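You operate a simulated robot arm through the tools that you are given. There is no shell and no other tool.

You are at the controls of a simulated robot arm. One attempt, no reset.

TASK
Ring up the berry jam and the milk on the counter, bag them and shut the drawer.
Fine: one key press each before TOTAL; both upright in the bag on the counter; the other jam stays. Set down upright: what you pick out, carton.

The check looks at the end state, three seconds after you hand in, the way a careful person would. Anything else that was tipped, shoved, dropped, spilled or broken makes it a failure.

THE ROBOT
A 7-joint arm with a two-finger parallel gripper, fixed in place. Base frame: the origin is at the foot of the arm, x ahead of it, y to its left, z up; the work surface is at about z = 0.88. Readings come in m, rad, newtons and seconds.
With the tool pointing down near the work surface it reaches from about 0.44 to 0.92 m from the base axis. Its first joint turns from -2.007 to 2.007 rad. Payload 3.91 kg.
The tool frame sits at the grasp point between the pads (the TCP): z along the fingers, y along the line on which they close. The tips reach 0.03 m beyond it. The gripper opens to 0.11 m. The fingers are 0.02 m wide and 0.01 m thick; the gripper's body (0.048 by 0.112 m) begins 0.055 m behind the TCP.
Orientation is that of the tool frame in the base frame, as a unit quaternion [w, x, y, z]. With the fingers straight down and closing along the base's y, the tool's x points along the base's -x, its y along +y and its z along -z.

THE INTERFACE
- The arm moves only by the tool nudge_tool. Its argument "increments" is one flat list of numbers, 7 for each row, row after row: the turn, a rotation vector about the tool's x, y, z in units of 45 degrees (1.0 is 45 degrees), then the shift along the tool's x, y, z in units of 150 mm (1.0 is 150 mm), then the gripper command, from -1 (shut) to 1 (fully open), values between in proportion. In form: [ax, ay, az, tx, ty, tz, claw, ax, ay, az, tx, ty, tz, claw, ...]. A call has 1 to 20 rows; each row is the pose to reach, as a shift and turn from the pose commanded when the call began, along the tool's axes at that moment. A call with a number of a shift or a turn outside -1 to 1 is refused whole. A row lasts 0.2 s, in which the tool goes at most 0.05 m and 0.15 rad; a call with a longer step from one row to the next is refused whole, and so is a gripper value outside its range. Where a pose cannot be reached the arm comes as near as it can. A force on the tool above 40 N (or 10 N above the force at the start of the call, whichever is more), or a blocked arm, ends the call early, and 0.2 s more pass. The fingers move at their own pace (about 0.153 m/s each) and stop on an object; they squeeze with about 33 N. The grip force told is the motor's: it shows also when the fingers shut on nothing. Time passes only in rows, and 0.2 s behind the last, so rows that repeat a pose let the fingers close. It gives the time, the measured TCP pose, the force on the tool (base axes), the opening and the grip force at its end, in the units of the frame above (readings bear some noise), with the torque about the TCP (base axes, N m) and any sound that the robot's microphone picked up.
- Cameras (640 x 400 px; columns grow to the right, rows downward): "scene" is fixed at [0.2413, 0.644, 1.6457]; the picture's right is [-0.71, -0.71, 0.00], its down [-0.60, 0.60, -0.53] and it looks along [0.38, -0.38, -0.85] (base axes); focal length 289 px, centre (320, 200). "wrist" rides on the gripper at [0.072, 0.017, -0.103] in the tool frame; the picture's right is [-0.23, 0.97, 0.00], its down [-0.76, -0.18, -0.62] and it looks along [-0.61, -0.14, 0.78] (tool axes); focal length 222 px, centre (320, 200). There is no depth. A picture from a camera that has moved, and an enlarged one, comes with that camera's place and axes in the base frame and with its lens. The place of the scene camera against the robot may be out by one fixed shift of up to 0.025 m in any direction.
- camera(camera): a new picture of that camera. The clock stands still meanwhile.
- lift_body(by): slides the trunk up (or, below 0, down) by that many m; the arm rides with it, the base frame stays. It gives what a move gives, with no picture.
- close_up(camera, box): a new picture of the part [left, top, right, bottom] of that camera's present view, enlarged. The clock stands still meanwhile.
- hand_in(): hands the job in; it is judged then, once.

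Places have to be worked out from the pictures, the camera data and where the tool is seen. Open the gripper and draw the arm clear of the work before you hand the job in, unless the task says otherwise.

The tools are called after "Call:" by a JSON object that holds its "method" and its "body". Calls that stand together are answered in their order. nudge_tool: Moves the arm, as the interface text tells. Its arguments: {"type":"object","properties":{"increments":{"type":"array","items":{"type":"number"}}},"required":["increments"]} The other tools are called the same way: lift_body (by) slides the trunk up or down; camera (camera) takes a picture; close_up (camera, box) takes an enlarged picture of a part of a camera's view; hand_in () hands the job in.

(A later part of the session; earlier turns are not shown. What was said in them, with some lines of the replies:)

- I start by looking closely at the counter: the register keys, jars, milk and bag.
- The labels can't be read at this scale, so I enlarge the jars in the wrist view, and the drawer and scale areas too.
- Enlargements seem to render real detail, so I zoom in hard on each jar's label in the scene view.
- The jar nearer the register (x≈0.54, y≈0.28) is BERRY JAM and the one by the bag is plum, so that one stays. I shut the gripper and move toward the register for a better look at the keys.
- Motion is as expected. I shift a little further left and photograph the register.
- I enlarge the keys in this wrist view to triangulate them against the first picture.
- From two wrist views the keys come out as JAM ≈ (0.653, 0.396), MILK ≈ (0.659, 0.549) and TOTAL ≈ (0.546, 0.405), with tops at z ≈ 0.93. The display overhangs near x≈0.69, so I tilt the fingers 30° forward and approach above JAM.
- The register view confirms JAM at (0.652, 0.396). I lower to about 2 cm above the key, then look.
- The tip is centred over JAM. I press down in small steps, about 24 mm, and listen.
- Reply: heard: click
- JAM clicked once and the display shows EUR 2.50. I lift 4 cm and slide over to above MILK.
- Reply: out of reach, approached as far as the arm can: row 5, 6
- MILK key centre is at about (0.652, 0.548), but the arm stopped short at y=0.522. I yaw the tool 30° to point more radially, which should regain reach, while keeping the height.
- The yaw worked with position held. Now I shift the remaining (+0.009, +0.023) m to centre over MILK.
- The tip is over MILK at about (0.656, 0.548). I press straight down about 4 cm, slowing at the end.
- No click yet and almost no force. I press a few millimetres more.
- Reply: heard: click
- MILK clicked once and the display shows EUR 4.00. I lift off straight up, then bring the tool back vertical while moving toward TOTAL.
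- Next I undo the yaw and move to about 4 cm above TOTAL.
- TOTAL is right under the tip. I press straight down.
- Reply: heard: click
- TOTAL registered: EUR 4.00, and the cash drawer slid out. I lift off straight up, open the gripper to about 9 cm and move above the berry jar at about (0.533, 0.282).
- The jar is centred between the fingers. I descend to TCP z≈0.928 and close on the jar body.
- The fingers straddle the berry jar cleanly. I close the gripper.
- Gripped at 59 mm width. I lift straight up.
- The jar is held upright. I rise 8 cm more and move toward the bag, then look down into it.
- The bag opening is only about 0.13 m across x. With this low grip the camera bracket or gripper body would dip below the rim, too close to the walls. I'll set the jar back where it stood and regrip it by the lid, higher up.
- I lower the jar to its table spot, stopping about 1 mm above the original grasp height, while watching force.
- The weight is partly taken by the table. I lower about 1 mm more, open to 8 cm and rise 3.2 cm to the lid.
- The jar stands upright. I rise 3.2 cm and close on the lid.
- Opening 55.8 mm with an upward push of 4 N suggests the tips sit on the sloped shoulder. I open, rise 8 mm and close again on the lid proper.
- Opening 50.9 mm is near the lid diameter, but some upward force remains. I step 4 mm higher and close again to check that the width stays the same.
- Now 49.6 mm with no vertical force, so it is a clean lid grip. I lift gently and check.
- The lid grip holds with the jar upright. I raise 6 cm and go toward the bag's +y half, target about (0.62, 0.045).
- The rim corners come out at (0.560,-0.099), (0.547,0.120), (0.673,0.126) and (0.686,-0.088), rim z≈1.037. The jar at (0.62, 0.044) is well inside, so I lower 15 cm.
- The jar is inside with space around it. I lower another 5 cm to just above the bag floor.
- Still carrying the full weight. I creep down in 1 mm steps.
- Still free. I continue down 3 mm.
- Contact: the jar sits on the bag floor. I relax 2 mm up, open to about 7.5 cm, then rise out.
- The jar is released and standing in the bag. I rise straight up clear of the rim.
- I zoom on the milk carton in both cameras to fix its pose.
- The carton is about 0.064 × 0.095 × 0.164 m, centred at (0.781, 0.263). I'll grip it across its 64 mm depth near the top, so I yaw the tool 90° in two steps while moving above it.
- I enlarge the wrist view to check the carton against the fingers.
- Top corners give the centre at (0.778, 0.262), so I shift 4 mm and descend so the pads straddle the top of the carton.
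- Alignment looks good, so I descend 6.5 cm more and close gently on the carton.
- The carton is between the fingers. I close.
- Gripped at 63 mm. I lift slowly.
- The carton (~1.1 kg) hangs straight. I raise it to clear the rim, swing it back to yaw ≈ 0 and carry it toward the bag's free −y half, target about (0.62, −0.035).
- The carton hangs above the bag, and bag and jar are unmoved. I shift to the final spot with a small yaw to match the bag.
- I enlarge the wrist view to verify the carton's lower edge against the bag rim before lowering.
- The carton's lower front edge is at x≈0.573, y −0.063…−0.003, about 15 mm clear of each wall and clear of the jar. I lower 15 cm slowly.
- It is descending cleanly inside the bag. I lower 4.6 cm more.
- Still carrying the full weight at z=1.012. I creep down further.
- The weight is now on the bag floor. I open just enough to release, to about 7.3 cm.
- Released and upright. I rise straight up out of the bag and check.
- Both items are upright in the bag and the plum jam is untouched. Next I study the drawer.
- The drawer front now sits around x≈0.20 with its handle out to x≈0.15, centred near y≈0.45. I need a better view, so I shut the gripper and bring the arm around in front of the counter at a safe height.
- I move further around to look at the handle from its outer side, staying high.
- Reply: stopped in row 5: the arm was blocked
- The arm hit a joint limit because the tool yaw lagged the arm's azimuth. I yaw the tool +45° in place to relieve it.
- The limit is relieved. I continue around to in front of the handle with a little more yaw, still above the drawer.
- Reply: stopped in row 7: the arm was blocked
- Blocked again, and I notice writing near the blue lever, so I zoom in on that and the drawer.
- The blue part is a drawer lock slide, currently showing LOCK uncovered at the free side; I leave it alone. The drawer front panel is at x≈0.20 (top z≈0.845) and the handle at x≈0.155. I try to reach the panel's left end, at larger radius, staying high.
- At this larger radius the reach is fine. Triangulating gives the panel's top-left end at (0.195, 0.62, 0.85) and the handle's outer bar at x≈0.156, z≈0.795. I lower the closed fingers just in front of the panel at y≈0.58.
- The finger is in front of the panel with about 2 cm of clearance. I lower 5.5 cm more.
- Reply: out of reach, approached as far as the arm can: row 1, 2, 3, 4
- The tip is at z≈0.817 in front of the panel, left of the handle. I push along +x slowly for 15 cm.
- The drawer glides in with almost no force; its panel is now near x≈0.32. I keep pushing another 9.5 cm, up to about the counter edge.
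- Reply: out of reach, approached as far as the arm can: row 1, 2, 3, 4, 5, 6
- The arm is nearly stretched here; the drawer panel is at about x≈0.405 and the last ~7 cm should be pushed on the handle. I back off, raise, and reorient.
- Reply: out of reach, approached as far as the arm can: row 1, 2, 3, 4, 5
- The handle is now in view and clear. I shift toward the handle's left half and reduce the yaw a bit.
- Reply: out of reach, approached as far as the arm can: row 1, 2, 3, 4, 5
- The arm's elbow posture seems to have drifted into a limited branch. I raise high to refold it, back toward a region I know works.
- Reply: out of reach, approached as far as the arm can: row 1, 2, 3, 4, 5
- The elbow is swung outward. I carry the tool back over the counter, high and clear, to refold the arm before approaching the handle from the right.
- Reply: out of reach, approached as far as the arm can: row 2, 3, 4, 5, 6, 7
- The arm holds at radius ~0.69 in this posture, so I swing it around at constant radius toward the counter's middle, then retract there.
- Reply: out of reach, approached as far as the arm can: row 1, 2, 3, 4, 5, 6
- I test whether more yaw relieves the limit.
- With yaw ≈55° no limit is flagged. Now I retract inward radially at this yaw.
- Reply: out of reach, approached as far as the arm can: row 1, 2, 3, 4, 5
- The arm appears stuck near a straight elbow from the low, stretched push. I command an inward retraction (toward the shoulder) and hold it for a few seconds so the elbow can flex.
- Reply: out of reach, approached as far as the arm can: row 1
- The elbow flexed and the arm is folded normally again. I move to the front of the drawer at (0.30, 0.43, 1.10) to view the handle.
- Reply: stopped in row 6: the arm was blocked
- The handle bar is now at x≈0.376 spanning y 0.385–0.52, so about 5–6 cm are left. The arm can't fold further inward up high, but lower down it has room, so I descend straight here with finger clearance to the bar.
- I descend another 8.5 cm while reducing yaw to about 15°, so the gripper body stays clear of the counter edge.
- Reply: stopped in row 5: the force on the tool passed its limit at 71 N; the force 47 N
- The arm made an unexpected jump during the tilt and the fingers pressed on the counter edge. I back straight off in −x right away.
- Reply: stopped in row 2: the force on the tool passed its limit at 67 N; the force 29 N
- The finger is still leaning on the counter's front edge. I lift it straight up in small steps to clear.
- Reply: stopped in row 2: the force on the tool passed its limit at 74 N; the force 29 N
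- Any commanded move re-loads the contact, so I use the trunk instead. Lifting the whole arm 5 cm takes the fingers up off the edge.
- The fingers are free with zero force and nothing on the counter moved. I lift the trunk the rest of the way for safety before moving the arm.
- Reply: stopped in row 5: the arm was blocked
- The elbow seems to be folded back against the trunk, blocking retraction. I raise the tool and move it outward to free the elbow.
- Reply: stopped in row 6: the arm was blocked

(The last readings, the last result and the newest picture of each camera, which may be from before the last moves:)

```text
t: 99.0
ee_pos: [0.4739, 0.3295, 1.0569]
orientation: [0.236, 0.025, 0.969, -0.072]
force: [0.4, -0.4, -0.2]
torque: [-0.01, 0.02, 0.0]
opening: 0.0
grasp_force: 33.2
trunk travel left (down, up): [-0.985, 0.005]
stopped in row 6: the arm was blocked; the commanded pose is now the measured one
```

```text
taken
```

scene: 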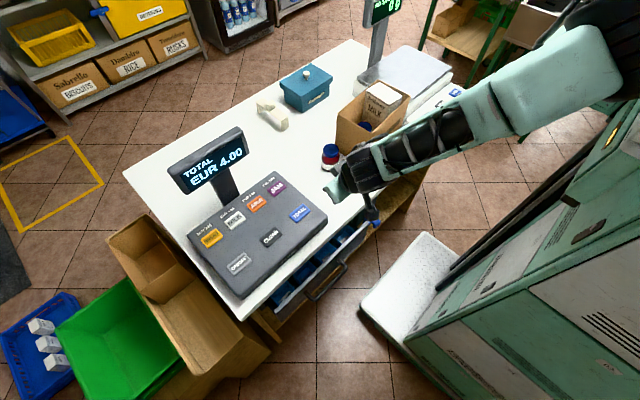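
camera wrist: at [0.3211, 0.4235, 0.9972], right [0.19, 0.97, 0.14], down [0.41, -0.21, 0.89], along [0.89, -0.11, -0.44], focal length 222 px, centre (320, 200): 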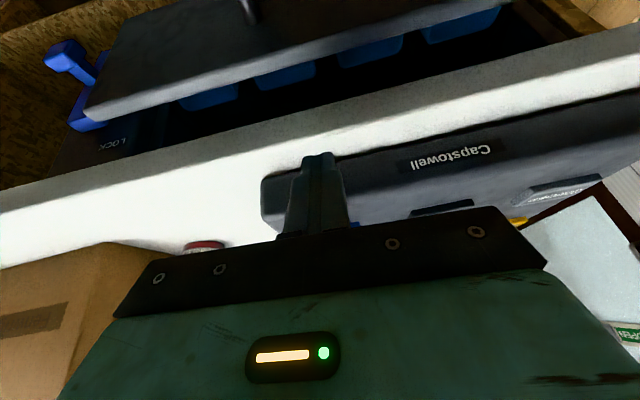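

It is moving gradually; I continue outward and upward, staying clear of the register and jar.

Call:
{"method": "nudge_tool", "body": {"increments": [0, 0, 0, -0.14, 0, 0.0, -1, 0, 0, 0, -0.28, 0, -0.02, -1, 0, 0, 0, -0.42, 0, -0.05, -1, 0, 0, 0, -0.56, 0, -0.08, -1, 0, 0, 0, -0.7, 0, -0.12, -1, 0, 0, 0, -0.8, 0, -0.16, -1, 0, 0, 0, -0.8, 0, -0.16, -1, 0, 0, 0, -0.8, 0, -0.16, -1]}}

Call:
{"method": "camera", "body": {"camera": "scene"}}

Call:
{"method": "camera", "body": {"camera": "wrist"}}

```text
t: 100.8
ee_pos: [0.5676, 0.3331, 1.1337]
orientation: [0.235, 0.025, 0.969, -0.07]
force: [-0.5, 0.2, 0.2]
torque: [0.01, -0.03, 0.02]
opening: 0.0002
grasp_force: 31.9
trunk travel left (down, up): [-0.985, 0.005]
```

```text
taken
```

scene: 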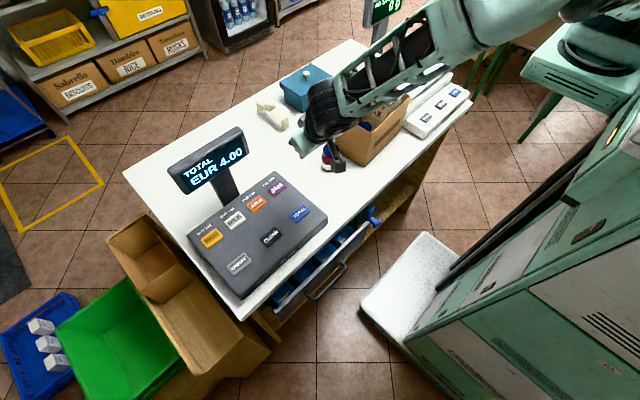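

```text
taken
camera wrist: at [0.4603, 0.366, 1.19], right [0.28, 0.96, -0.02], down [0.38, -0.1, 0.92], along [0.88, -0.26, -0.39], focal length 222 px, centre (320, 200)
```

wrist: 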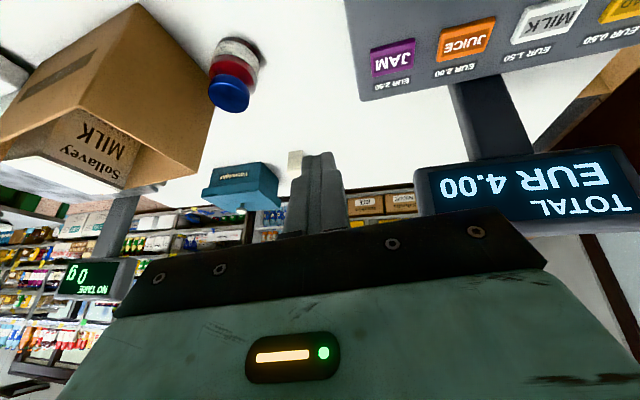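

Free again and everything in view is undisturbed. I level the tool back to straight down.

Call:
{"method": "nudge_tool", "body": {"increments": [-0.053, 0.118, -0.079, 0, 0, 0, -1, -0.105, 0.235, -0.159, 0, 0, 0, -1, -0.158, 0.353, -0.238, 0, 0, 0, -1, -0.21, 0.47, -0.318, 0, 0, 0, -1, -0.263, 0.588, -0.397, 0, 0, 0, -1, -0.263, 0.588, -0.397, 0, 0, 0, -1]}}

Call:
{"method": "camera", "body": {"camera": "scene"}}

```text
t: 102.2
ee_pos: [0.5696, 0.3342, 1.134]
orientation: [-0.004, -0.134, 0.991, 0.002]
force: [0.2, -0.2, -0.5]
torque: [-0.02, 0.02, -0.01]
opening: 0.0
grasp_force: 33.2
trunk travel left (down, up): [-0.985, 0.005]
```

```text
taken
```

scene: 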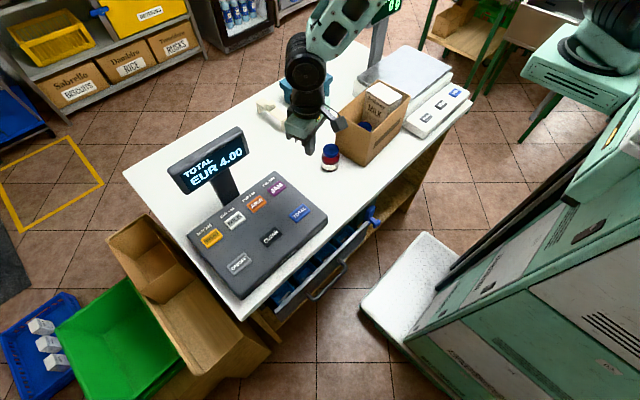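

Posture is healthy again. I'll use a different push: yaw 90° with the gripper open, so the leading finger reaches ahead of the gripper body and no tilt is needed. First I raise slightly and return the trunk to its original height.

Call:
{"method": "nudge_tool", "body": {"increments": [0, 0, 0, 0, 0, -0.17, -1, 0, 0, 0, 0, 0, -0.333, -1, 0, 0, 0, 0, 0, -0.333, -1]}}

Call:
{"method": "lift_body", "body": {"by": -0.135}}

Call:
{"method": "nudge_tool", "body": {"increments": [0, 0, -0.167, 0.088, 0.1, 0.03, -1, 0, 0, -0.333, 0.175, 0.2, 0.06, -1, 0, 0, -0.5, 0.263, 0.3, 0.09, -1, 0, 0, -0.667, 0.35, 0.4, 0.12, -1, 0, 0, -0.833, 0.438, 0.5, 0.15, -1, 0, 0, -1.0, 0.526, 0.602, 0.18, -1, 0, 0, -1.0, 0.526, 0.602, 0.18, -1]}}

Call:
{"method": "camera", "body": {"camera": "scene"}}

```text
t: 103.0
ee_pos: [0.569, 0.3334, 1.1843]
orientation: [-0.004, -0.134, 0.991, 0.001]
force: [-0.6, 0.5, -0.5]
torque: [0.02, 0.0, 0.03]
opening: 0.0
grasp_force: 33.1
trunk travel left (down, up): [-0.985, 0.005]
```

```text
t: 104.7
ee_pos: [0.5689, 0.3332, 1.0488]
orientation: [-0.003, -0.134, 0.991, 0.001]
force: [0.4, -0.8, 0.6]
torque: [-0.01, 0.01, -0.01]
opening: 0.0
grasp_force: 32.8
trunk travel left (down, up): [-0.85, 0.14]
```

```text
t: 106.3
ee_pos: [0.4684, 0.3998, 1.0239]
orientation: [-0.002, -0.503, 0.864, 0.003]
force: [-0.6, 0.0, 0.1]
torque: [0.03, 0.03, 0.05]
opening: 0.0001
grasp_force: 32.7
trunk travel left (down, up): [-0.85, 0.14]
```

```text
taken
```

scene: 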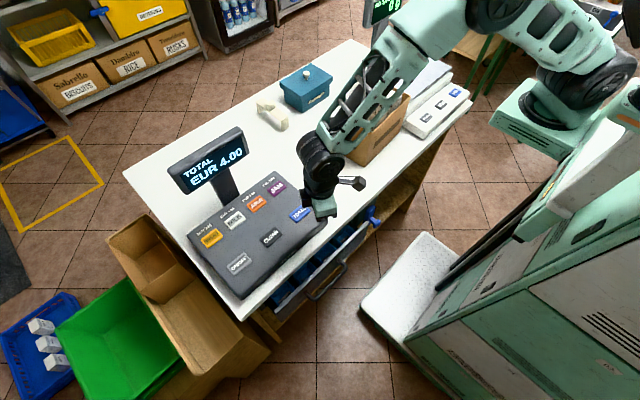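

Good. Now I move to (0.37, 0.45, 0.97), completing the 90° yaw.

Call:
{"method": "nudge_tool", "body": {"increments": [0, 0, -0.132, 0.007, 0.147, 0.072, -1, 0, 0, -0.263, 0.013, 0.293, 0.144, -1, 0, 0, -0.395, 0.02, 0.44, 0.216, -1, 0, 0, -0.526, 0.026, 0.586, 0.288, -1, 0, 0, -0.658, 0.033, 0.733, 0.36, -1, 0, 0, -0.658, 0.033, 0.733, 0.36, -1]}}

Call:
{"method": "camera", "body": {"camera": "wrist"}}

Call:
{"method": "camera", "body": {"camera": "scene"}}

```text
t: 107.7
ee_pos: [0.3695, 0.4493, 0.9713]
orientation: [0.002, 0.708, -0.706, -0.002]
force: [-0.2, -0.6, -0.2]
torque: [0.0, 0.03, 0.03]
opening: 0.0002
grasp_force: 33.1
trunk travel left (down, up): [-0.85, 0.14]
```

```text
taken
camera wrist: at [0.3544, 0.3765, 1.0743], right [-0.97, 0.23, 0.01], down [0.18, 0.76, 0.62], along [0.14, 0.61, -0.78], focal length 222 px, centre (320, 200)
```

wrist: 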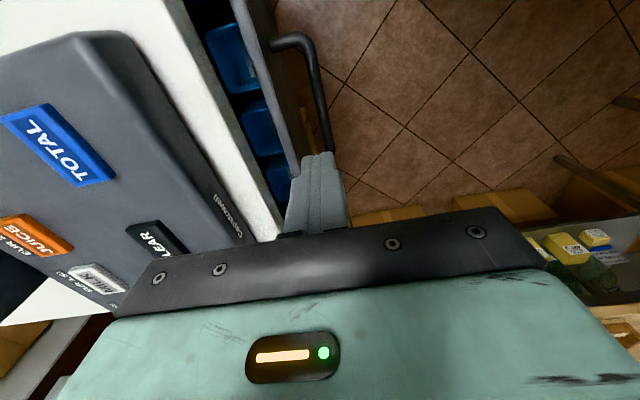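

```text
taken
```

scene: 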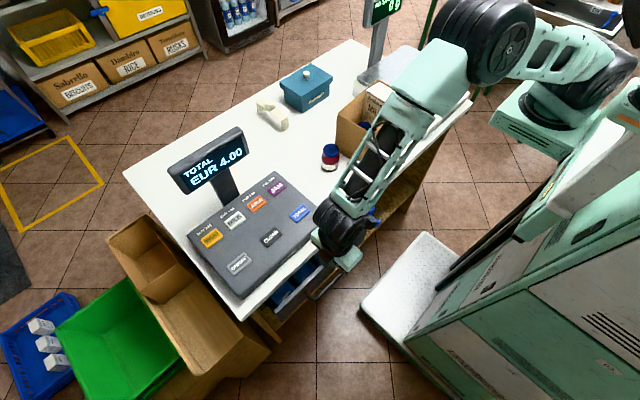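

The handle bar is at x≈0.365 and the panel at ≈0.405, with the counter edge at 0.445. I move back to x≈0.28 and open the gripper.

Call:
{"method": "nudge_tool", "body": {"increments": [0, 0, 0, 0, 0.15, 0.05, -1, 0, 0, 0, 0, 0.3, 0.1, -1, 0, 0, 0, 0, 0.45, 0.15, -1, 0, 0, 0, 0, 0.6, 0.2, 0, 0, 0, 0, 0, 0.6, 0.2, 1, 0, 0, 0, 0, 0.6, 0.2, 1]}}

Call:
{"method": "camera", "body": {"camera": "wrist"}}

```text
t: 109.1
ee_pos: [0.2815, 0.4486, 0.9405]
orientation: [0.002, 0.707, -0.707, -0.003]
force: [0.5, 0.4, -0.1]
torque: [0.02, -0.01, 0.0]
opening: 0.1099
grasp_force: 0.1
trunk travel left (down, up): [-0.85, 0.14]
```

```text
taken
camera wrist: at [0.2649, 0.376, 1.0442], right [-0.97, 0.23, 0.01], down [0.18, 0.76, 0.62], along [0.14, 0.61, -0.78], focal length 222 px, centre (320, 200)
```

wrist: 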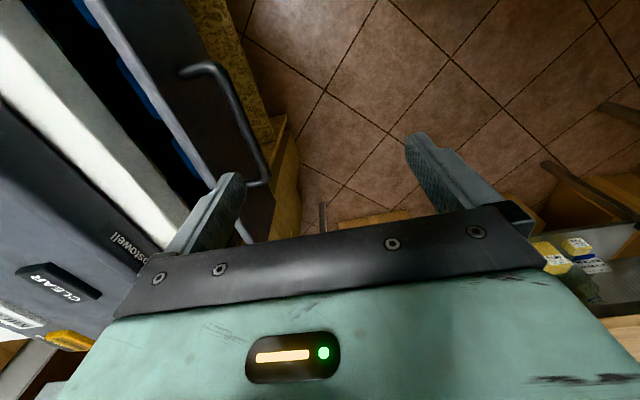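

Two views put the bar at (0.367, z 0.80), so the leading finger's outer face at 0.347 has ~14 mm clearance. I descend straight to TCP z≈0.805.

Call:
{"method": "nudge_tool", "body": {"increments": [0, 0, 0, 0, 0.02, 0.2, 1, 0, 0, 0, 0, 0.02, 0.4, 1, 0, 0, 0, 0, 0.02, 0.6, 1, 0, 0, 0, 0, 0.02, 0.75, 1, 0, 0, 0, 0, 0.02, 0.9, 1, 0, 0, 0, 0, 0.02, 0.9, 1]}}

Call:
{"method": "camera", "body": {"camera": "wrist"}}

Call:
{"method": "camera", "body": {"camera": "scene"}}

```text
t: 110.5
ee_pos: [0.2772, 0.4511, 0.8057]
orientation: [-0.001, -0.707, 0.707, 0.004]
force: [-0.3, -0.3, -0.4]
torque: [-0.03, 0.03, 0.03]
opening: 0.1098
grasp_force: 0.2
trunk travel left (down, up): [-0.85, 0.14]
```

```text
taken
camera wrist: at [0.2609, 0.3776, 0.9091], right [-0.97, 0.23, 0.01], down [0.18, 0.76, 0.62], along [0.14, 0.61, -0.78], focal length 222 px, centre (320, 200)
```

wrist: 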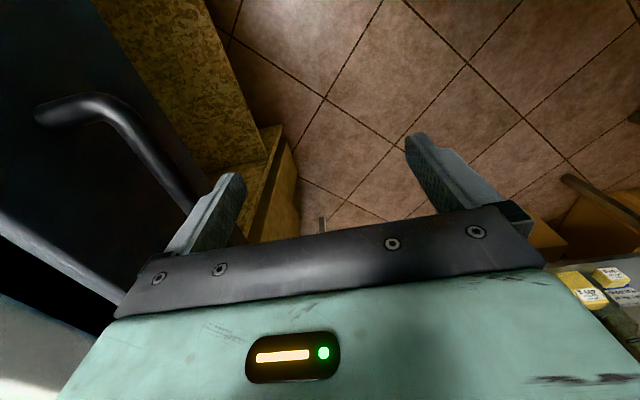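

```text
taken
```

scene: 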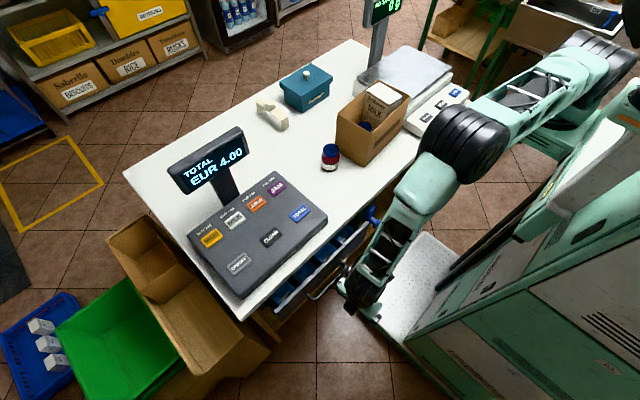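

Positioned just outside the bar. I push slowly along +x for 6 cm.

Call:
{"method": "nudge_tool", "body": {"increments": [0, 0, 0, 0, -0.06, 0, 1, 0, 0, 0, 0, -0.12, 0, 1, 0, 0, 0, 0, -0.18, 0, 1, 0, 0, 0, 0, -0.24, 0, 1, 0, 0, 0, 0, -0.3, 0, 1, 0, 0, 0, 0, -0.35, 0, 1, 0, 0, 0, 0, -0.4, 0, 1]}}

Call:
{"method": "camera", "body": {"camera": "wrist"}}

Call:
{"method": "close_up", "body": {"camera": "scene", "box": [230, 180, 430, 330]}}

```text
t: 112.1
ee_pos: [0.3377, 0.4506, 0.8057]
orientation: [-0.003, -0.706, 0.708, 0.003]
force: [-0.3, 0.8, 0.1]
torque: [0.02, -0.01, 0.01]
opening: 0.1098
grasp_force: 0.0
trunk travel left (down, up): [-0.85, 0.14]
```

```text
taken
camera wrist: at [0.3213, 0.377, 0.9085], right [-0.97, 0.23, 0.01], down [0.18, 0.76, 0.62], along [0.14, 0.61, -0.78], focal length 222 px, centre (320, 200)
```

wrist: 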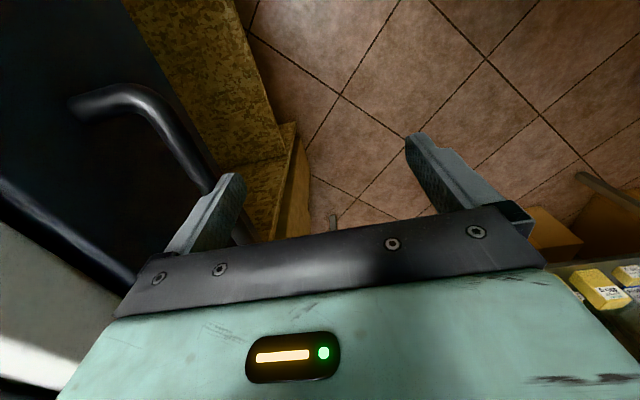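

```text
2.67 times, centred on (330, 255) of scene
camera zoom: at [0.2413, 0.644, 1.6457], right [-0.71, -0.71, 0.0], down [-0.6, 0.6, -0.53], along [0.38, -0.38, -0.85], focal length 770 px, centre (293, 53)
```

zoom: 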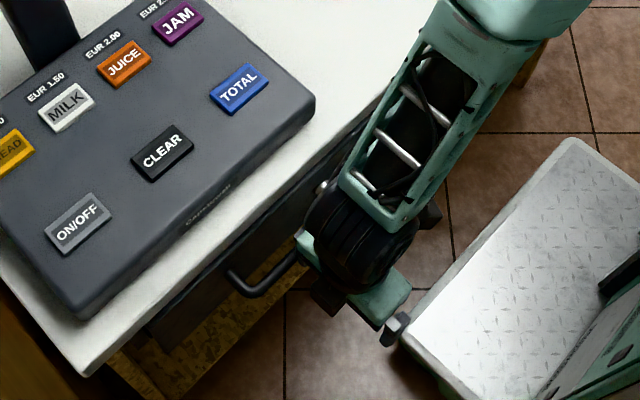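

The drawer is nearly shut. I continue in 3 mm steps until it seats.

Call:
{"method": "nudge_tool", "body": {"increments": [0, 0, 0, 0, -0.03, 0, 1, 0, 0, 0, 0, -0.06, 0, 1, 0, 0, 0, 0, -0.09, 0, 1, 0, 0, 0, 0, -0.12, 0, 1, 0, 0, 0, 0, -0.14, 0, 1, 0, 0, 0, 0, -0.16, 0, 1]}}

Call:
{"method": "close_up", "body": {"camera": "scene", "box": [230, 180, 430, 330]}}

```text
t: 113.5
ee_pos: [0.3576, 0.4493, 0.8051]
orientation: [0.002, 0.707, -0.707, -0.004]
force: [-15.8, -1.1, 3.2]
torque: [-0.03, 0.09, -0.04]
opening: 0.1022
grasp_force: 0.0
trunk travel left (down, up): [-0.85, 0.14]
```

```text
2.67 times, centred on (330, 255) of scene
camera zoom: at [0.2413, 0.644, 1.6457], right [-0.71, -0.71, 0.0], down [-0.6, 0.6, -0.53], along [0.38, -0.38, -0.85], focal length 770 px, centre (293, 53)
```

zoom: 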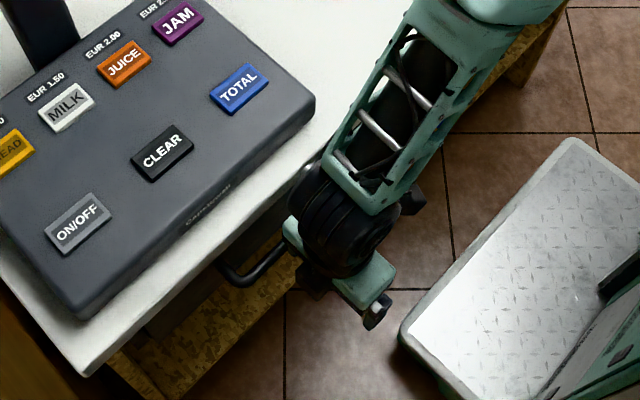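

Resistance (16 N) with the finger giving way, and the handle is back where it was at the start. I press a few millimetres more to make sure it's seated.

Call:
{"method": "nudge_tool", "body": {"increments": [0, 0, 0, 0, -0.02, 0, 1, 0, 0, 0, 0, -0.04, 0, 1, 0, 0, 0, 0, -0.04, 0, 1]}}

Call:
{"method": "nudge_tool", "body": {"increments": [0, 0, 0, 0, 0.1, 0, 1, 0, 0, 0, 0, 0.25, 0, 1, 0, 0, 0, 0, 0.4, 0, 1, 0, 0, 0, 0, 0.5, 0, 1, 0, 0, 0, 0, 0.5, 0, 1]}}

Call:
{"method": "camera", "body": {"camera": "wrist"}}

Call:
{"method": "close_up", "body": {"camera": "scene", "box": [230, 180, 430, 330]}}

```text
t: 114.3
ee_pos: [0.3614, 0.4502, 0.8049]
orientation: [0.002, 0.707, -0.707, -0.004]
force: [-33.1, -2.6, 2.2]
torque: [-0.06, 0.38, -0.07]
opening: 0.0937
grasp_force: 0.0
trunk travel left (down, up): [-0.85, 0.14]
```

```text
t: 115.5
ee_pos: [0.2909, 0.4512, 0.8063]
orientation: [0.002, 0.708, -0.706, -0.003]
force: [0.7, 0.3, -0.1]
torque: [-0.01, 0.02, -0.02]
opening: 0.1099
grasp_force: 0.1
trunk travel left (down, up): [-0.85, 0.14]
```

```text
taken
camera wrist: at [0.2755, 0.3771, 0.9089], right [-0.97, 0.23, 0.01], down [0.18, 0.76, 0.62], along [0.14, 0.61, -0.78], focal length 222 px, centre (320, 200)
```

wrist: 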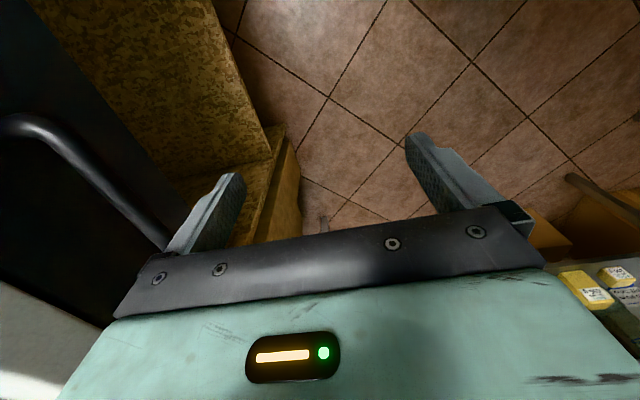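

```text
2.67 times, centred on (330, 255) of scene
camera zoom: at [0.2413, 0.644, 1.6457], right [-0.71, -0.71, 0.0], down [-0.6, 0.6, -0.53], along [0.38, -0.38, -0.85], focal length 770 px, centre (293, 53)
```

zoom: 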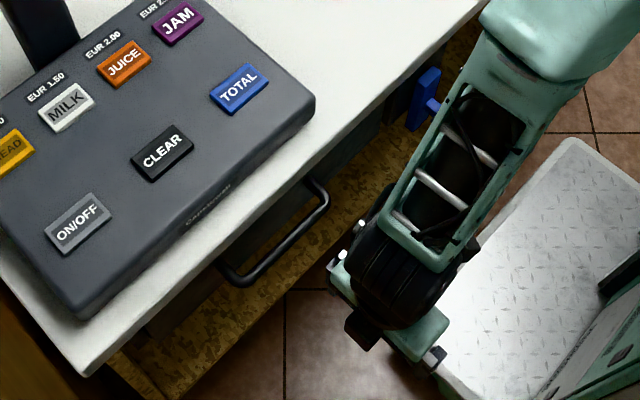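

The drawer handle is exactly back at its starting position and stays shut. I retrace upward and away with the gripper open.

Call:
{"method": "nudge_tool", "body": {"increments": [0, 0, 0, 0, 0, -0.25, 1, 0, 0, 0, 0, 0, -0.5, 1, 0, 0, 0, 0, 0, -0.75, 1, 0, 0, 0, 0, -0.1, -0.95, 1, 0, 0, 0, 0, -0.3, -1.0, 1, 0, 0, 0, 0, -0.5, -1.0, 1, 0, 0, 0, 0, -0.5, -1.0, 1]}}

Call:
{"method": "camera", "body": {"camera": "scene"}}

```text
t: 117.1
ee_pos: [0.3673, 0.4515, 0.9554]
orientation: [-0.002, -0.707, 0.707, 0.004]
force: [-0.4, -0.9, -0.3]
torque: [-0.02, -0.02, -0.02]
opening: 0.1098
grasp_force: 0.0
trunk travel left (down, up): [-0.85, 0.14]
```

```text
taken
```

scene: 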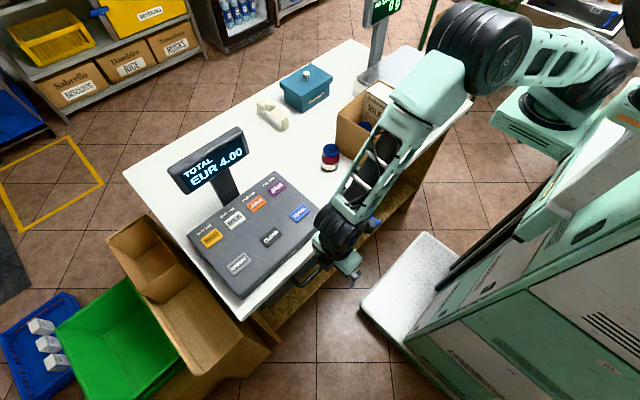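

I continue retracing up over the counter and away.

Call:
{"method": "nudge_tool", "body": {"increments": [0, 0, 0, 0, 0, -0.2, 1, 0, 0, 0.11, 0.05, -0.1, -0.433, 1, 0, 0, 0.22, 0.11, -0.22, -0.433, 1, 0, 0, 0.33, 0.16, -0.33, -0.433, 1, 0, 0, 0.44, 0.22, -0.44, -0.433, 1, 0, 0, 0.55, 0.28, -0.55, -0.433, 1, 0, 0, 0.667, 0.333, -0.667, -0.433, 1, 0, 0, 0.667, 0.333, -0.667, -0.433, 1]}}

```text
t: 118.9
ee_pos: [0.4675, 0.4, 1.0194]
orientation: [-0.003, -0.499, 0.867, 0.003]
force: [1.1, 0.4, -0.3]
torque: [-0.01, 0.0, 0.03]
opening: 0.1098
grasp_force: 0.1
trunk travel left (down, up): [-0.85, 0.14]
```

Next I go back to yaw ~15° and higher.

Call:
{"method": "nudge_tool", "body": {"increments": [0, 0, 0.167, 0.009, -0.133, -0.06, 1, 0, 0, 0.333, 0.018, -0.267, -0.12, 1, 0, 0, 0.5, 0.027, -0.4, -0.18, 1, 0, 0, 0.667, 0.035, -0.533, -0.24, 1, 0, 0, 0.833, 0.044, -0.667, -0.29, 1, 0, 0, 1.0, 0.053, -0.8, -0.333, 1, 0, 0, 1.0, 0.053, -0.8, -0.333, 1]}}

Call:
{"method": "nudge_tool", "body": {"increments": [0, 0, 0, 0, 0, -0.25, 1, 0, 0, 0, 0, 0, -0.5, 1, 0, 0, 0, 0, 0, -0.75, 1, 0, 0, 0, 0, 0, -1.0, 1, 0, 0, 0, 0, 0, -1.0, 1]}}

Call:
{"method": "camera", "body": {"camera": "scene"}}

Call:
{"method": "camera", "body": {"camera": "wrist"}}

```text
t: 120.5
ee_pos: [0.5688, 0.333, 1.0687]
orientation: [-0.003, -0.13, 0.992, 0.002]
force: [0.3, 0.1, 1.0]
torque: [0.0, 0.02, -0.01]
opening: 0.11
grasp_force: 0.1
trunk travel left (down, up): [-0.85, 0.14]
```

```text
t: 121.7
ee_pos: [0.5698, 0.332, 1.2195]
orientation: [-0.002, -0.131, 0.991, 0.002]
force: [0.3, -0.2, 0.5]
torque: [0.01, 0.01, 0.0]
opening: 0.1101
grasp_force: 0.0
trunk travel left (down, up): [-0.85, 0.14]
```

```text
taken
```

scene: 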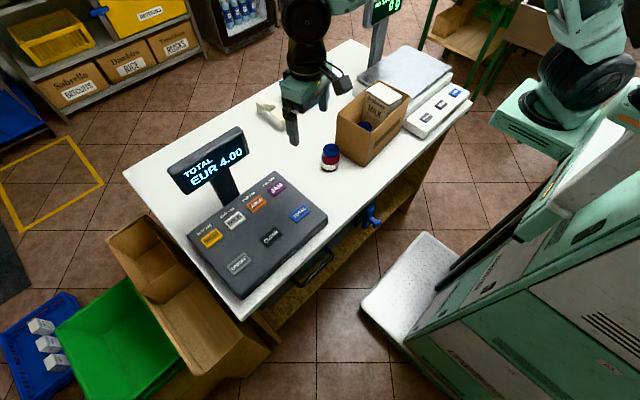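

```text
taken
camera wrist: at [0.4963, 0.3286, 1.3236], right [-0.03, 1.0, 0.0], down [0.79, 0.02, 0.62], along [0.62, 0.02, -0.79], focal length 222 px, centre (320, 200)
```

wrist: 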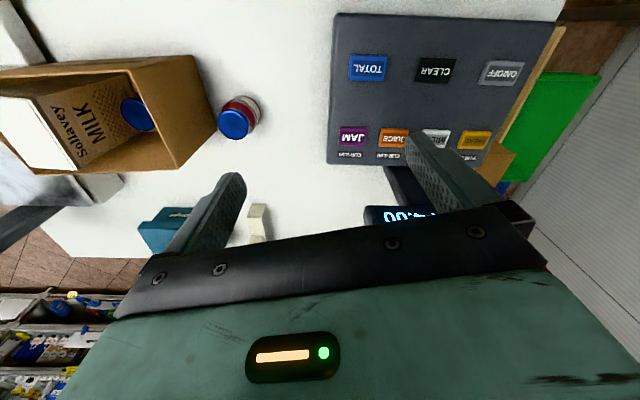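

The drawer is shut, both items are in the bag, and the other jam is in place. I draw the arm back toward its starting spot and take a final check.

Call:
{"method": "nudge_tool", "body": {"increments": [0, 0, 0.06, 0.17, -0.15, 0, 1, 0, 0, 0.12, 0.34, -0.3, 0, 1, 0, 0, 0.18, 0.5, -0.45, 0, 1, 0, 0, 0.24, 0.6, -0.65, 0, 1, 0, 0, 0.3, 0.68, -0.85, 0, 1, 0, 0, 0.33, 0.68, -0.95, 0, 1]}}

Call:
{"method": "close_up", "body": {"camera": "scene", "box": [250, 50, 480, 220]}}

Call:
{"method": "close_up", "body": {"camera": "scene", "box": [160, 120, 400, 330]}}

Call:
{"method": "camera", "body": {"camera": "wrist"}}

```text
t: 123.1
ee_pos: [0.5084, 0.1666, 1.2186]
orientation: [-0.003, -0.001, 1.0, 0.001]
force: [0.0, -0.8, -0.8]
torque: [-0.01, 0.0, 0.03]
opening: 0.11
grasp_force: 0.1
trunk travel left (down, up): [-0.85, 0.14]
```

```text
2.35 times, centred on (365, 135) of scene
camera zoom: at [0.2413, 0.644, 1.6457], right [-0.71, -0.71, 0.0], down [-0.6, 0.6, -0.53], along [0.38, -0.38, -0.85], focal length 680 px, centre (214, 353)
```

zoom: 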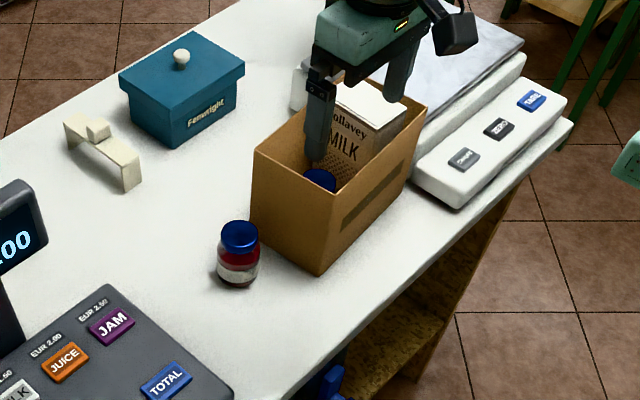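

```text
1.90 times, centred on (280, 225) of scene
camera zoom: at [0.2413, 0.644, 1.6457], right [-0.71, -0.71, 0.0], down [-0.6, 0.6, -0.53], along [0.38, -0.38, -0.85], focal length 550 px, centre (396, 152)
```

zoom: 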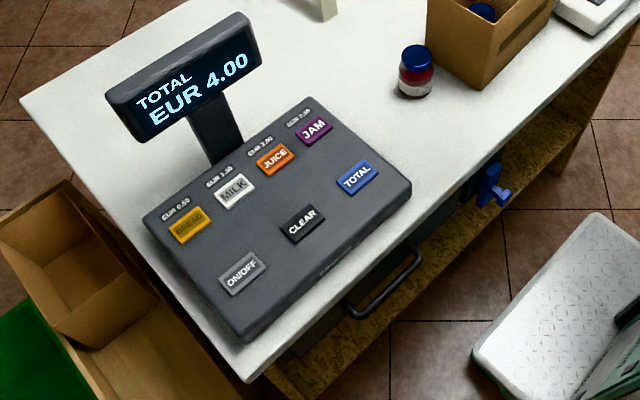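

```text
taken
camera wrist: at [0.4361, 0.1828, 1.3231], right [0.23, 0.97, 0.0], down [0.77, -0.18, 0.62], along [0.6, -0.14, -0.79], focal length 222 px, centre (320, 200)
```

wrist: 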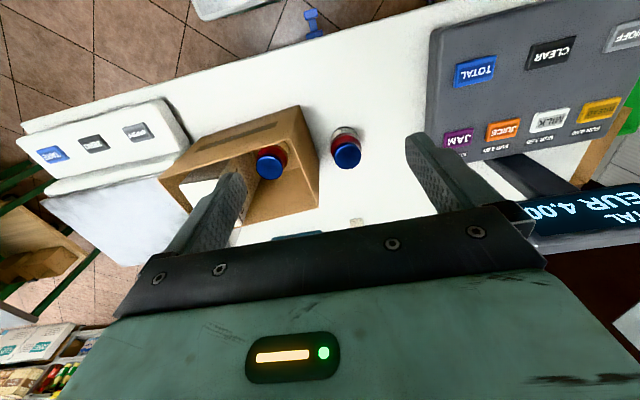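

The final state looks right. The display reads TOTAL EUR 4.00, the berry jam and milk stand upright in the unmoved bag, the plum jam is in its place, and the drawer is shut. The gripper is open and well above everything, so I hand in.

Call:
{"method": "hand_in", "body": {}}

```text
The job is handed in.
```

I rang up the berry jam and the milk, bagged both and shut the drawer, then handed the job in. I don't have the result of the check.

- **Register:** JAM and MILK were each pressed once, then TOTAL. The display shows TOTAL EUR 4.00.
- **Bag:** the berry jam and the milk carton stand upright in the bag, which hasn't moved. I set the jam back on the counter once to grip it higher before bagging it.
- **Other jam:** the jar by the bag was plum, and it is still where it stood.
- **Drawer:** it is pushed fully in, with the handle back at its starting position. I left the blue lock slide alone.
- **Contact with the counter:** while I was trying to close the drawer, the arm jumped. The closed fingers pressed hard on the counter's front edge, up to 74 N, until I lifted the trunk to free them. Nothing on the counter looked moved or damaged in the pictures afterwards.

The gripper is open and the arm is well above the counter.
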